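You operate a simulated robot arm through the tools that you are given. There is no shell and no other tool. Be economical: measure what you need, move in short steps, check, and stop when the job is done.

The job below is to be done with a simulated robot arm. You get a single attempt, and the scene is never put back.

JOB
Take the strainer and put it on the end worktop.
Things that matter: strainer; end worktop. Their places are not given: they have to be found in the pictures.

It is judged by the outcome, as a careful person would: the job done as asked, and still so three seconds after it is handed in. It fails if anything else is knocked over, pushed out of place, dropped, spilled or broken.

ROBOT AND FRAMES
A 7-joint arm with a two-finger parallel gripper, fixed in place. Base frame: the origin is at the foot of the arm, x ahead of it, y to its left, z up; the work surface is at about z = 698. Readings come in mm, rad, newtons and seconds.
With the tool pointing down near the work surface it reaches from about 120 to 660 mm from the base axis. Its first joint turns from -1.152 to 1.152 rad. Payload 2.4 kg.
The tool frame sits at the grasp point between the pads (the TCP): z along the fingers, y along the line on which they close. The tips reach 30 mm beyond it. The gripper opens to 94 mm. The fingers are 28 mm wide and 10 mm thick; the gripper's body (50 by 96 mm) begins 55 mm behind the TCP.
Orientation is that of the tool frame in the base frame, as a unit quaternion [x, y, z, w]. With the fingers straight down and closing along the base's y, the tool's x points along the base's -x, its y along +y and its z along -z.

CONTROLS
- The arm moves only by the tool drive_tool. Its arguments are lists of equal length, an entry for each row: "dp": the shift along the base's x, y, z in mm, a list of three; "rotation": the turn, a rotation vector about the base's x, y, z in rad, a list of three; "jaw": the gripper command, from -1 (shut) to 1 (fully open), values between in proportion. In form: {"dp": [[x, y, z], ...], "rotation": [[ax, ay, az], ...], "jaw": [jaw, ...]}. A call has 1 to 10 rows; each row shifts and turns the commanded pose from where the row before left it. Rows are played at 5 a second. More than 50 mm and 0.15 rad between two rows, or a gripper value outside its range, and nothing of the call is played. A pose out of reach is approached as far as the arm can. The call stops where the force on the tool passes 40 N (or 10 N more than at its start, if that is more) or the arm is blocked; 0.2 s more then pass. The fingers move at their own pace (about 153 mm/s each) and stop on an object; they squeeze with about 31 N. The grip force told is the motor's: it shows also when the fingers shut on nothing. Time passes only in rows, and 0.2 s behind the last, so rows that do not move let the fingers close. The reply holds the time, the measured pose of the TCP, the force on the tool along the base axes, the opening and the grip force, in the units named above and with some noise, and new pictures: "views" is both (left out), scene, wrist or none.
- Cameras (640 x 400 px; columns grow to the right, rows downward): "scene" is fixed at [48.9, 515.8, 1417.7]; the picture's right is [-0.35, -0.94, 0.00], its down [-0.75, 0.28, -0.59] and it looks along [0.55, -0.21, -0.81] (base axes); focal length 351 px, centre (320, 200). "wrist" rides on the gripper at [-37, 0, -58] in the tool frame; the picture's right is [0.00, -1.00, 0.00], its down [0.97, 0.00, -0.24] and it looks along [0.24, 0.00, 0.97] (tool axes); focal length 218 px, centre (320, 200).
- probe_pixels(camera, pixels): for up to 12 pixels [column, row] of the newest picture of that camera ("zoom" is the newest enlarged one), the place [x, y, z] in the base frame of the surface seen there, good to about 2 mm. The clock stands still meanwhile.
- close_up(camera, box): a new picture of the part [left, top, right, bottom] of that camera's present view, enlarged. The clock stands still meanwhile.
- hand_in(): hands the job in; it is judged then, once.

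Work in short steps. Measure before you move; look again where a grasp or a placing could have gone wrong, and mend it. You have 60 turns and 120 pictures in all, those below and enlarged ones among them. Open the gripper and draw the arm clear of the work before you hand the job in, unless the task says otherwise; then end with one line.

The tools are called after ">>>" as name(argument=value, ...) on one line, values as JSON. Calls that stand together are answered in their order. drive_tool: Moves the arm, as the interface text tells. Its arguments: {"type":"object","properties":{"dp":{"type":"array","items":{"type":"array","items":{"type":"number"}}},"rotation":{"type":"array","items":{"type":"array","items":{"type":"number"}}},"jaw":{"type":"array","items":{"type":"number"}},"views":{"type":"string","enum":["both","scene","wrist","none"]}},"required":["dp","rotation","jaw"]} The other tools are called the same way: probe_pixels (camera, pixels) gives the place of the surface under pixels of a picture; close_up (camera, box) takes an enlarged picture of a part of a camera's view; hand_in () hands the job in.

At the start:

```text
t: 0.0
ee_pos: [293.8, 227.1, 1065.4]
tool_rot: [0.0, 1.0, 0.0, 0.0]
force: [-0.5, 0.0, -0.2]
finger_gap: 94.0
finger_force: 0.0
```

scene: 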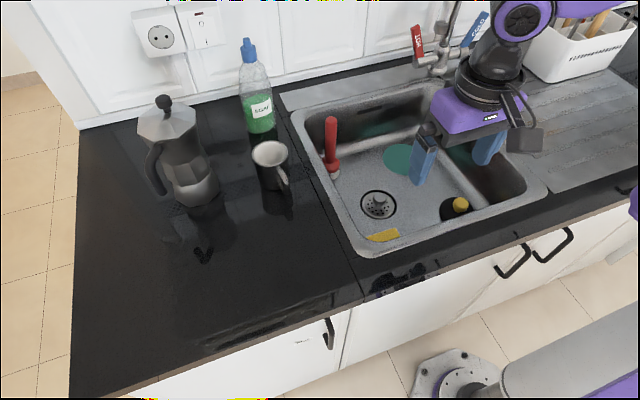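
wrist: 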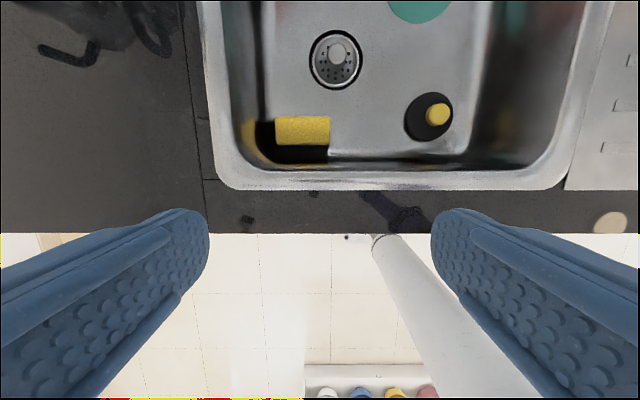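

The strainer seems to be the item at the drain around scene (378,205); the dark worktop on the left is likely the end worktop. I'll enlarge both to check.

>>> close_up(camera="scene", box=[320, 120, 500, 250])

>>> close_up(camera="wrist", box=[220, 0, 480, 180])

>>> probe_pixels(camera="scene", pixels=[[378, 197], [378, 205], [365, 205], [391, 205], [378, 217], [460, 204], [330, 120], [250, 250], [340, 230], [300, 280], [200, 300], [110, 300]])

>>> probe_pixels(camera="wrist", pixels=[[338, 52], [336, 72], [316, 62], [355, 62], [336, 84], [312, 60], [360, 60], [300, 20], [220, 150], [380, 180], [560, 150], [300, 130]])

```text
3.08 times, centred on (410, 185) of scene
```

zoom: 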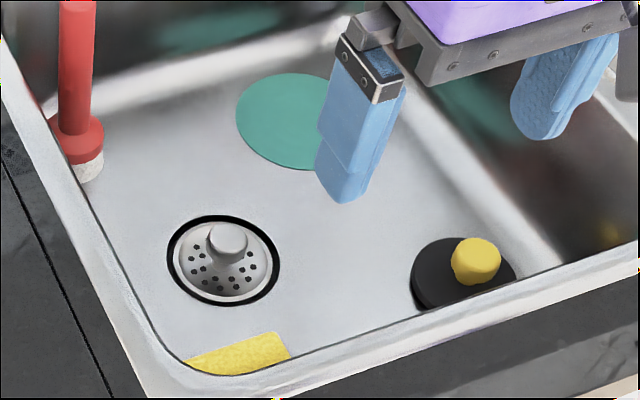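

```text
2.22 times, centred on (350, 90) of wrist
```

zoom: 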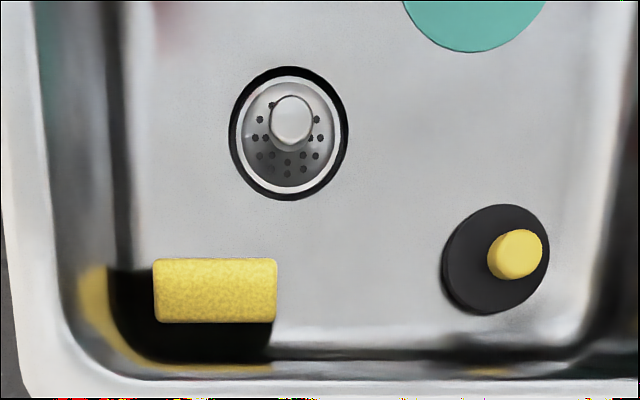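

```text
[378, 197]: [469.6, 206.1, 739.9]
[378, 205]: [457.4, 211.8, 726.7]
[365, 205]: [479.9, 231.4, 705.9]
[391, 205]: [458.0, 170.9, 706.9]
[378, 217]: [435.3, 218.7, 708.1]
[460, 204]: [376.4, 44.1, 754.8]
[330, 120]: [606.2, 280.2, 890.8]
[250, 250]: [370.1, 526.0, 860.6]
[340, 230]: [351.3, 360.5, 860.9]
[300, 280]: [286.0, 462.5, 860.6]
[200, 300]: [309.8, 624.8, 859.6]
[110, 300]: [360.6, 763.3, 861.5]
```

```text
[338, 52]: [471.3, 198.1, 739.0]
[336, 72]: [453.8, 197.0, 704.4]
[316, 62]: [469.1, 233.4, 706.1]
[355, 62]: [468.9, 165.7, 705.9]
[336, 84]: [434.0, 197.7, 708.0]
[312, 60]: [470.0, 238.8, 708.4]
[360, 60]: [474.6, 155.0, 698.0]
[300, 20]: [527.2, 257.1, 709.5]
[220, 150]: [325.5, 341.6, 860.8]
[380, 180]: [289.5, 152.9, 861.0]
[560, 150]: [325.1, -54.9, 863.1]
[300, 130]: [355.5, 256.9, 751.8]
```

The strainer's knob is at about (474,199), top z≈740, flange z≈706; the worktop to the left is at z≈861. I check the neighbours (brush, tap, mug, worktop seam) before moving.

>>> probe_pixels(camera="scene", pixels=[[333, 170], [331, 150], [440, 65], [455, 15], [415, 40], [268, 185], [283, 185], [288, 160], [200, 205], [350, 290], [325, 230], [270, 155]])

>>> drive_tool(dp=[[45, -7, 0], [45, -7, 0], [45, -7, 0], [45, -7, 0], [0, 0, -40], [0, 0, -40], [0, 0, 0]], rotation=[[0, 0, 0], [0, 0, 0], [0, 0, 0], [0, 0, 0], [0, 0, 0], [0, 0, 0], [0, 0, 0]], jaw=[0.6, 0.6, 0.6, 0.6, 0.6, 0.6, 0.6])

```text
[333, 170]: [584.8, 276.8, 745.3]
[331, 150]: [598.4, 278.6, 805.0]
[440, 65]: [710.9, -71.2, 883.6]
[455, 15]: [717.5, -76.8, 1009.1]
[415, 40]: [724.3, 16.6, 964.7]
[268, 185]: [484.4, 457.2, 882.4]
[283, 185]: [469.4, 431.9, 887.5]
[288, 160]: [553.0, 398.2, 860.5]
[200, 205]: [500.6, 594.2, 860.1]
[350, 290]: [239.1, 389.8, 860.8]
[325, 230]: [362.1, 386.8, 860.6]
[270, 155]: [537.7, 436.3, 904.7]
```

```text
t: 1.6
ee_pos: [473.1, 199.1, 985.3]
tool_rot: [0.0, 1.0, 0.0, 0.0]
force: [0.8, -0.8, -0.1]
finger_gap: 74.9
finger_force: 0.1
```

scene: 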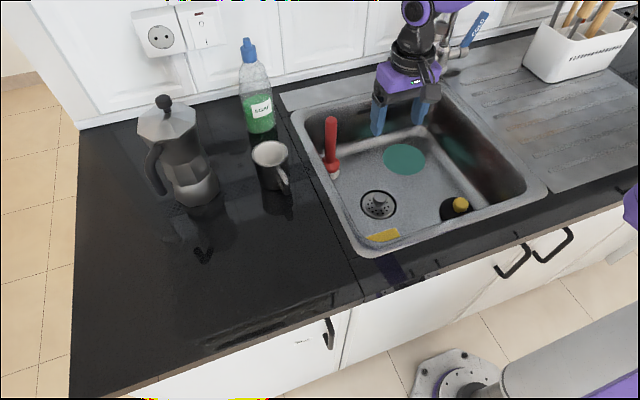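
wrist: 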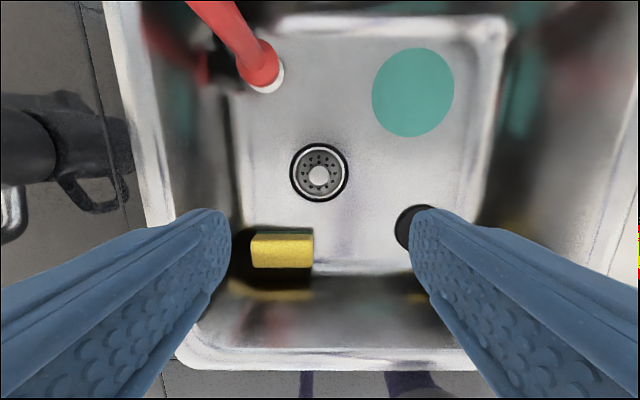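

The knob is visible from above at (318,175) in the wrist view; I measure it accurately.

>>> close_up(camera="wrist", box=[270, 140, 370, 203])

>>> probe_pixels(camera="wrist", pixels=[[318, 175], [311, 175], [325, 175], [318, 168], [318, 182], [297, 173], [341, 173], [318, 150], [318, 196], [285, 237], [355, 150], [318, 340]])

```text
6.35 times, centred on (320, 172) of wrist
```

zoom: 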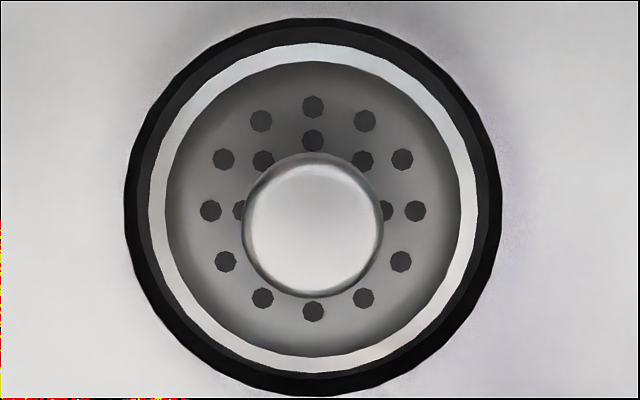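

```text
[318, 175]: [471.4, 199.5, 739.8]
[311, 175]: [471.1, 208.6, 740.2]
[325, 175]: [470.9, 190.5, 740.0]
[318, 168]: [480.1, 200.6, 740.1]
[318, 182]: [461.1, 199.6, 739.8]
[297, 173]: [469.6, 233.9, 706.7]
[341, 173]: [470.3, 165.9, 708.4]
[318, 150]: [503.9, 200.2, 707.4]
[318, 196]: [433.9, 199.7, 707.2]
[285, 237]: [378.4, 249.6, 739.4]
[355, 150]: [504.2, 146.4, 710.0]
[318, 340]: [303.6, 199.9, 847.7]
```

Knob centre is (470,200), ~27 mm wide, top z=740. I narrow the jaw to ~56 mm and descend to TCP z≈746.

>>> drive_tool(dp=[[-3, 1, -40], [0, 0, -40], [0, 0, -40], [0, 0, -40], [0, 0, -30], [0, 0, -25], [0, 0, -15], [0, 0, -9], [0, 0, 0]], rotation=[[0, 0, 0], [0, 0, 0], [0, 0, 0], [0, 0, 0], [0, 0, 0], [0, 0, 0], [0, 0, 0], [0, 0, 0], [0, 0, 0]], jaw=[0.2, 0.2, 0.2, 0.2, 0.2, 0.2, 0.2, 0.2, 0.2])

```text
t: 3.6
ee_pos: [470.5, 199.8, 745.4]
tool_rot: [-0.001, 1.0, 0.001, 0.0]
force: [-0.6, -0.6, 0.5]
finger_gap: 56.5
finger_force: 0.1
```

scene: 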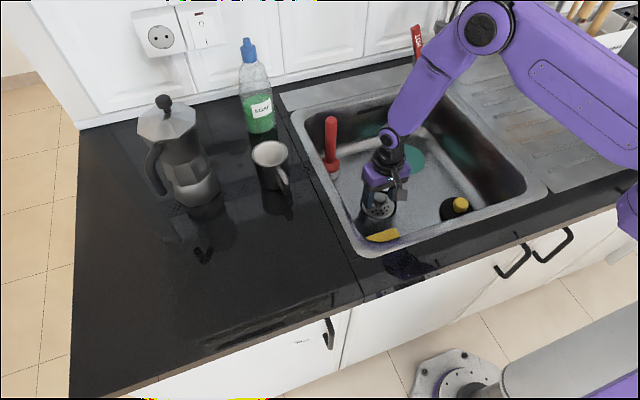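
wrist: 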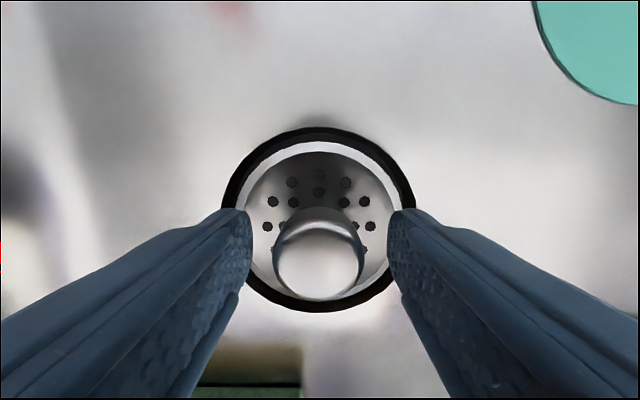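

The fingers straddle the knob at wrist (318,260). I close and lift gently a few centimetres.

>>> drive_tool(dp=[[0, 0, 0], [0, 0, 0], [0, 0, 0], [0, 0, 10], [0, 0, 20], [0, 0, 30], [0, 0, 0]], rotation=[[0, 0, 0], [0, 0, 0], [0, 0, 0], [0, 0, 0], [0, 0, 0], [0, 0, 0], [0, 0, 0]], jaw=[-1, -1, -1, -1, -1, -1, -1])

```text
t: 5.2
ee_pos: [469.4, 199.2, 806.6]
tool_rot: [0.0, 1.0, 0.0, 0.0]
force: [-0.2, 0.0, -0.4]
finger_gap: 30.7
finger_force: 31.1
```

scene: 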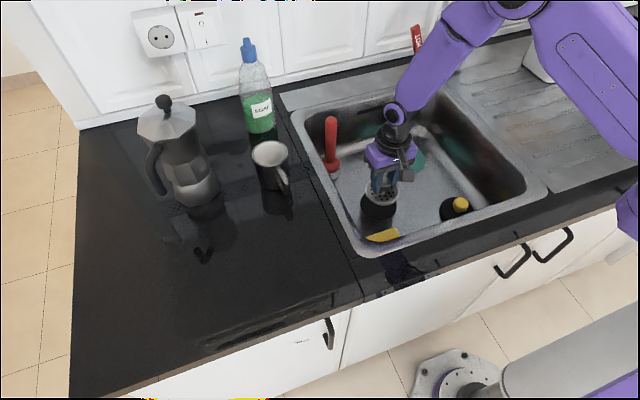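
wrist: 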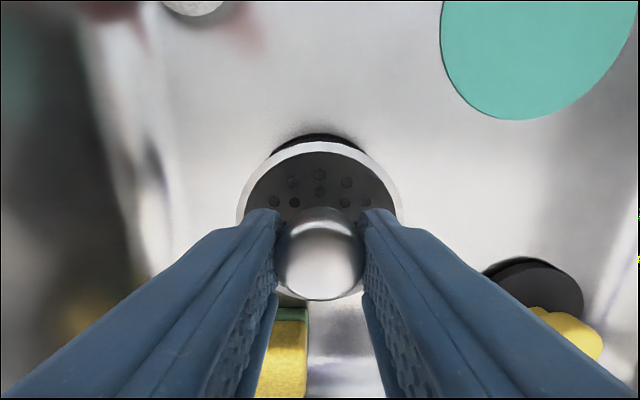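

The strainer is held by its knob (gap 30.7) and lifted out of the drain. I raise it well above the sink rim.

>>> drive_tool(dp=[[0, 0, 35], [0, 0, 40], [0, 0, 40], [0, 0, 40], [0, 0, 40], [0, 0, 0]], rotation=[[0, 0, 0], [0, 0, 0], [0, 0, 0], [0, 0, 0], [0, 0, 0], [0, 0, 0]], jaw=[-1, -1, -1, -1, -1, -1])

>>> close_up(camera="scene", box=[320, 60, 480, 220])

```text
t: 6.6
ee_pos: [471.4, 199.2, 1001.4]
tool_rot: [0.001, 1.0, 0.0, -0.001]
force: [-0.5, 0.3, -0.5]
finger_gap: 30.8
finger_force: 30.9
```

scene: 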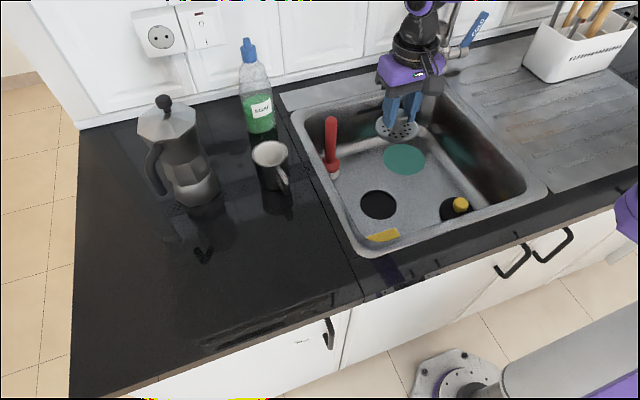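
wrist: 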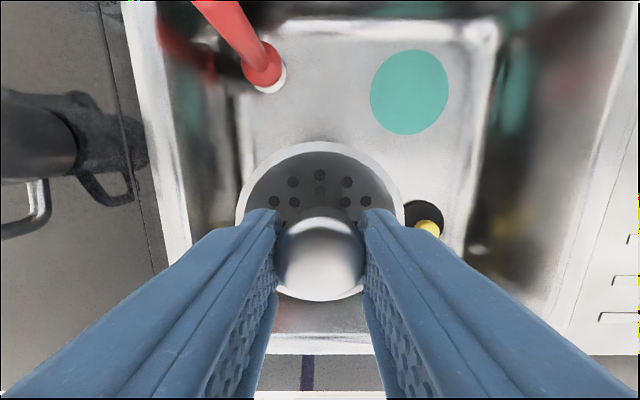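

```text
2.50 times, centred on (400, 140) of scene
```

zoom: 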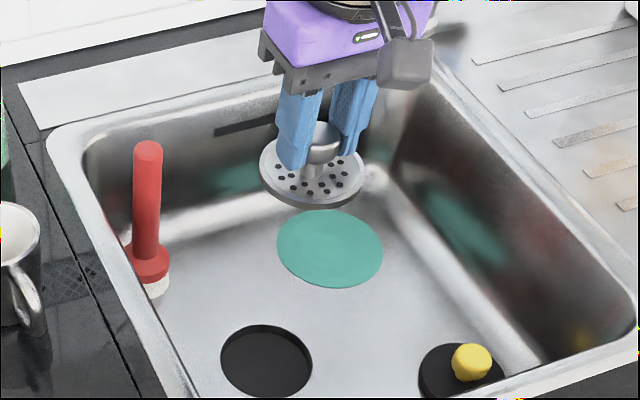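

The strainer is a thin disc held level, its underside about 45 mm below the TCP. I carry it to over (330,450), clear of mug and moka pot.

>>> drive_tool(dp=[[-35, 10, 0], [-35, 20, 0], [-35, 30, 0], [-20, 35, 0], [-16, 35, 0], [0, 40, 0], [0, 40, 0], [0, 41, 0], [0, 0, 0]], rotation=[[0, 0, 0], [0, 0, 0], [0, 0, 0], [0, 0, 0], [0, 0, 0], [0, 0, 0], [0, 0, 0], [0, 0, 0], [0, 0, 0]], jaw=[-1, -1, -1, -1, -1, -1, -1, -1, -1])

```text
t: 8.6
ee_pos: [330.3, 450.9, 1002.2]
tool_rot: [0.0, 1.0, 0.001, 0.0]
force: [0.8, 0.5, -0.9]
finger_gap: 30.9
finger_force: 31.8
```

scene: 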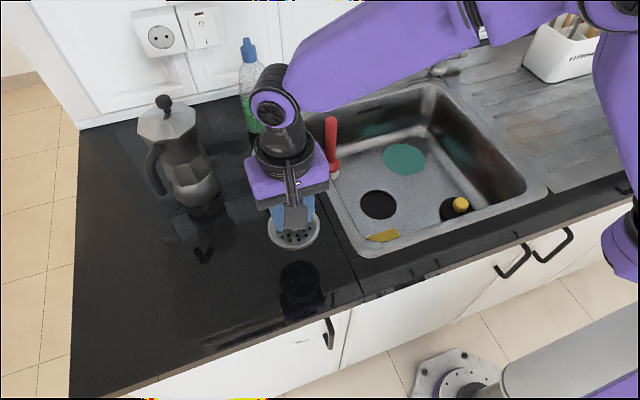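
wrist: 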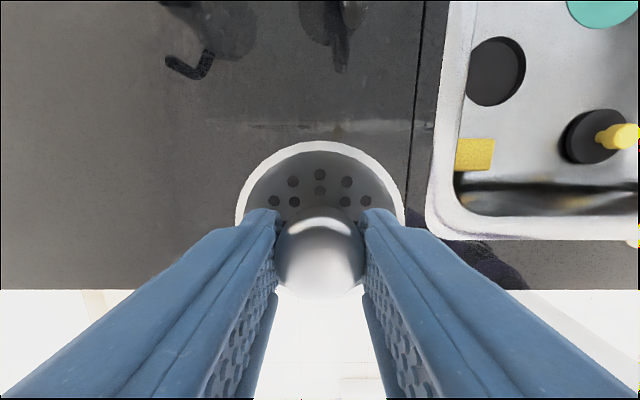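

The strainer hovers over the end worktop; I check how far the front edge and seam are.

>>> probe_pixels(camera="wrist", pixels=[[220, 285], [425, 238], [415, 150], [340, 60], [320, 150], [320, 120], [240, 200], [400, 200]])

>>> probe_pixels(camera="scene", pixels=[[290, 240], [240, 330], [310, 305], [352, 270]])

```text
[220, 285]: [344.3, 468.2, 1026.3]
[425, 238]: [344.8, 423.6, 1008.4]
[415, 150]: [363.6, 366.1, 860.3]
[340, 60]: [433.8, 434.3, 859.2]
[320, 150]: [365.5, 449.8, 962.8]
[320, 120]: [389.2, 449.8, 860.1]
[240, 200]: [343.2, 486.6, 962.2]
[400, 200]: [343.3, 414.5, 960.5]
```

```text
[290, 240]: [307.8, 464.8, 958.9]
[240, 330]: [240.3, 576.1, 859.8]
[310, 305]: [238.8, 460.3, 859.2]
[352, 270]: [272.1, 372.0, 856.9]
```

The seam (y≈366) and front edge (x<238) leave good margin around the strainer (radius ~40). I lower, slowing near contact at TCP ≈ 905.

>>> drive_tool(dp=[[0, 0, -35], [0, 0, -30], [0, 0, -15], [0, 0, -5], [0, 0, -3], [0, 0, 0]], rotation=[[0, 0, 0], [0, 0, 0], [0, 0, 0], [0, 0, 0], [0, 0, 0], [0, 0, 0]], jaw=[-1, -1, -1, -1, -1, -1])

>>> close_up(camera="scene", box=[230, 180, 370, 320])

```text
t: 10.0
ee_pos: [328.7, 450.2, 912.7]
tool_rot: [0.001, 1.0, 0.001, 0.0]
force: [-0.1, -0.8, -0.2]
finger_gap: 30.6
finger_force: 30.6
```

scene: 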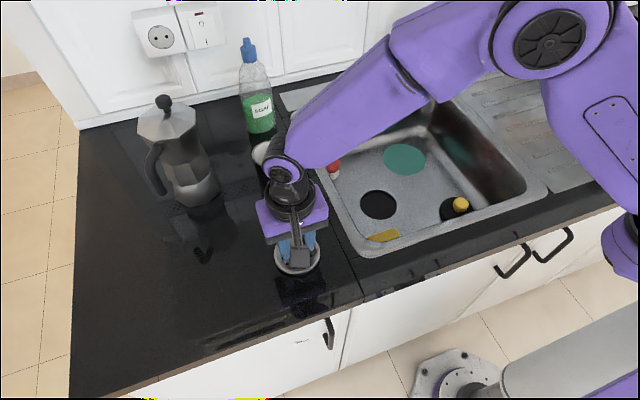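
wrist: 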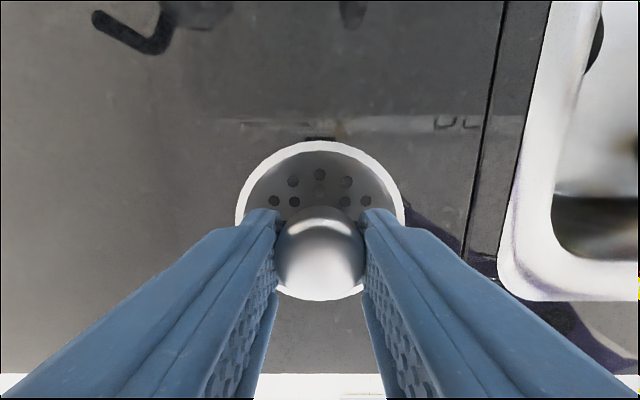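

```text
2.86 times, centred on (300, 250) of scene
```

zoom: 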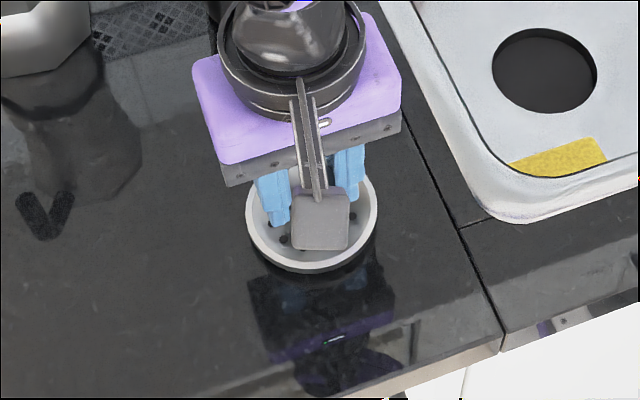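

No contact yet, with a small gap left. I step down in 2 mm rows and watch the force.

>>> drive_tool(dp=[[0, 0, -2], [0, 0, -2], [0, 0, -2], [0, 0, 0]], rotation=[[0, 0, 0], [0, 0, 0], [0, 0, 0], [0, 0, 0]], jaw=[-1, -1, -1, -1], views="none")

```text
t: 11.0
ee_pos: [329.2, 450.5, 907.6]
tool_rot: [0.0, 1.0, 0.0, 0.0]
force: [-3.3, -3.9, 20.7]
finger_gap: 30.7
finger_force: 31.1
```

Contact at z≈907 (20 N up). I ease off 1 mm, then open slowly to ~56 mm.

>>> drive_tool(dp=[[0, 0, 1], [0, 0, 0], [0, 0, 0], [0, 0, 0], [0, 0, 0]], rotation=[[0, 0, 0], [0, 0, 0], [0, 0, 0], [0, 0, 0], [0, 0, 0]], jaw=[-1, -1, -0.2, 0.2, 0.2])

```text
t: 12.2
ee_pos: [329.1, 450.6, 907.6]
tool_rot: [0.0, 1.0, 0.001, 0.0]
force: [-0.8, -0.5, -0.2]
finger_gap: 56.4
finger_force: 0.1
```

scene: 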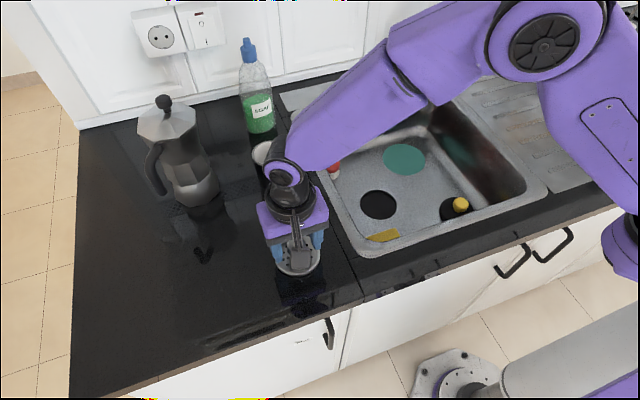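
wrist: 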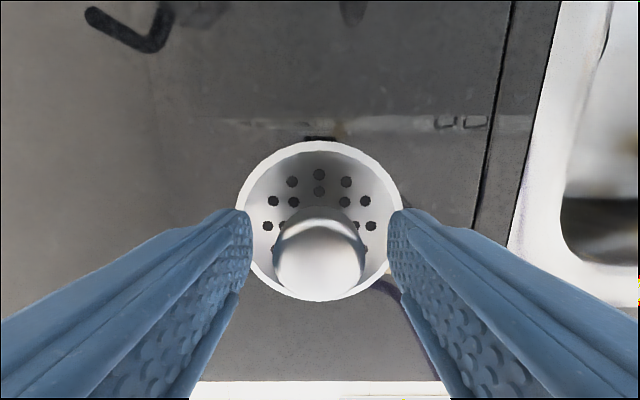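

The strainer sits free on the worktop between open fingers. I lift straight up and move the arm away.

>>> drive_tool(dp=[[0, 0, 15], [0, 0, 30], [0, 0, 40], [0, 0, 40], [0, 0, 40], [0, -40, 0], [0, -40, 0], [0, -45, 0], [0, -45, 0], [0, -45, 0]], rotation=[[0, 0, 0], [0, 0, 0], [0, 0, 0], [0, 0, 0], [0, 0, 0], [0, 0, 0], [0, 0, 0], [0, 0, 0], [0, 0, 0], [0, 0, 0]], jaw=[0.2, 0.2, 0.2, 0.5, 1, 1, 1, 1, 1, 1])

>>> close_up(camera="scene", box=[230, 180, 370, 320])

```text
t: 14.4
ee_pos: [329.4, 234.8, 1074.1]
tool_rot: [0.0, 1.0, 0.0, 0.0]
force: [0.0, 0.2, 0.4]
finger_gap: 93.7
finger_force: 0.0
```

scene: 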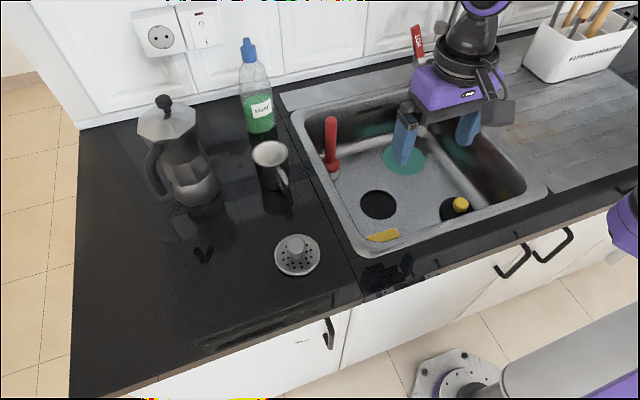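
wrist: 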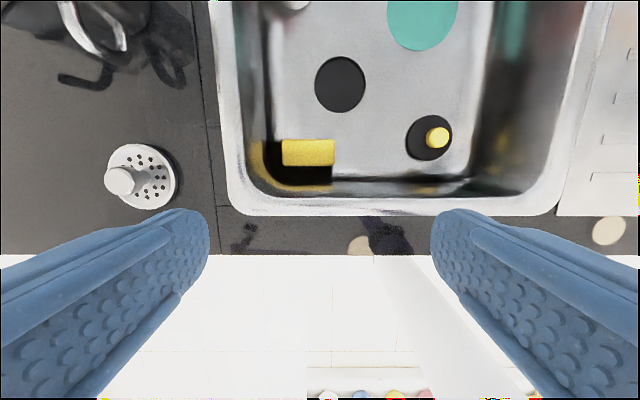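

```text
2.86 times, centred on (300, 250) of scene
```

zoom: 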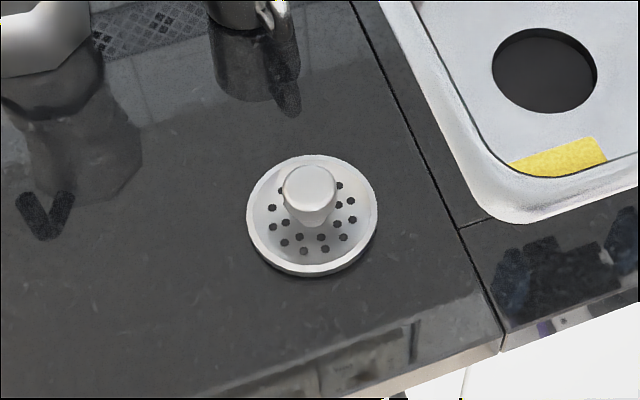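

The strainer rests upright on the end worktop at scene (297,255), everything else is where it was, and the arm is clear. I hand in.

>>> hand_in()

```text
The job is handed in.
```

The strainer is out of the sink drain and standing upright on the end worktop (the dark one left of the sink). Nothing else moved, and the gripper is open and clear.
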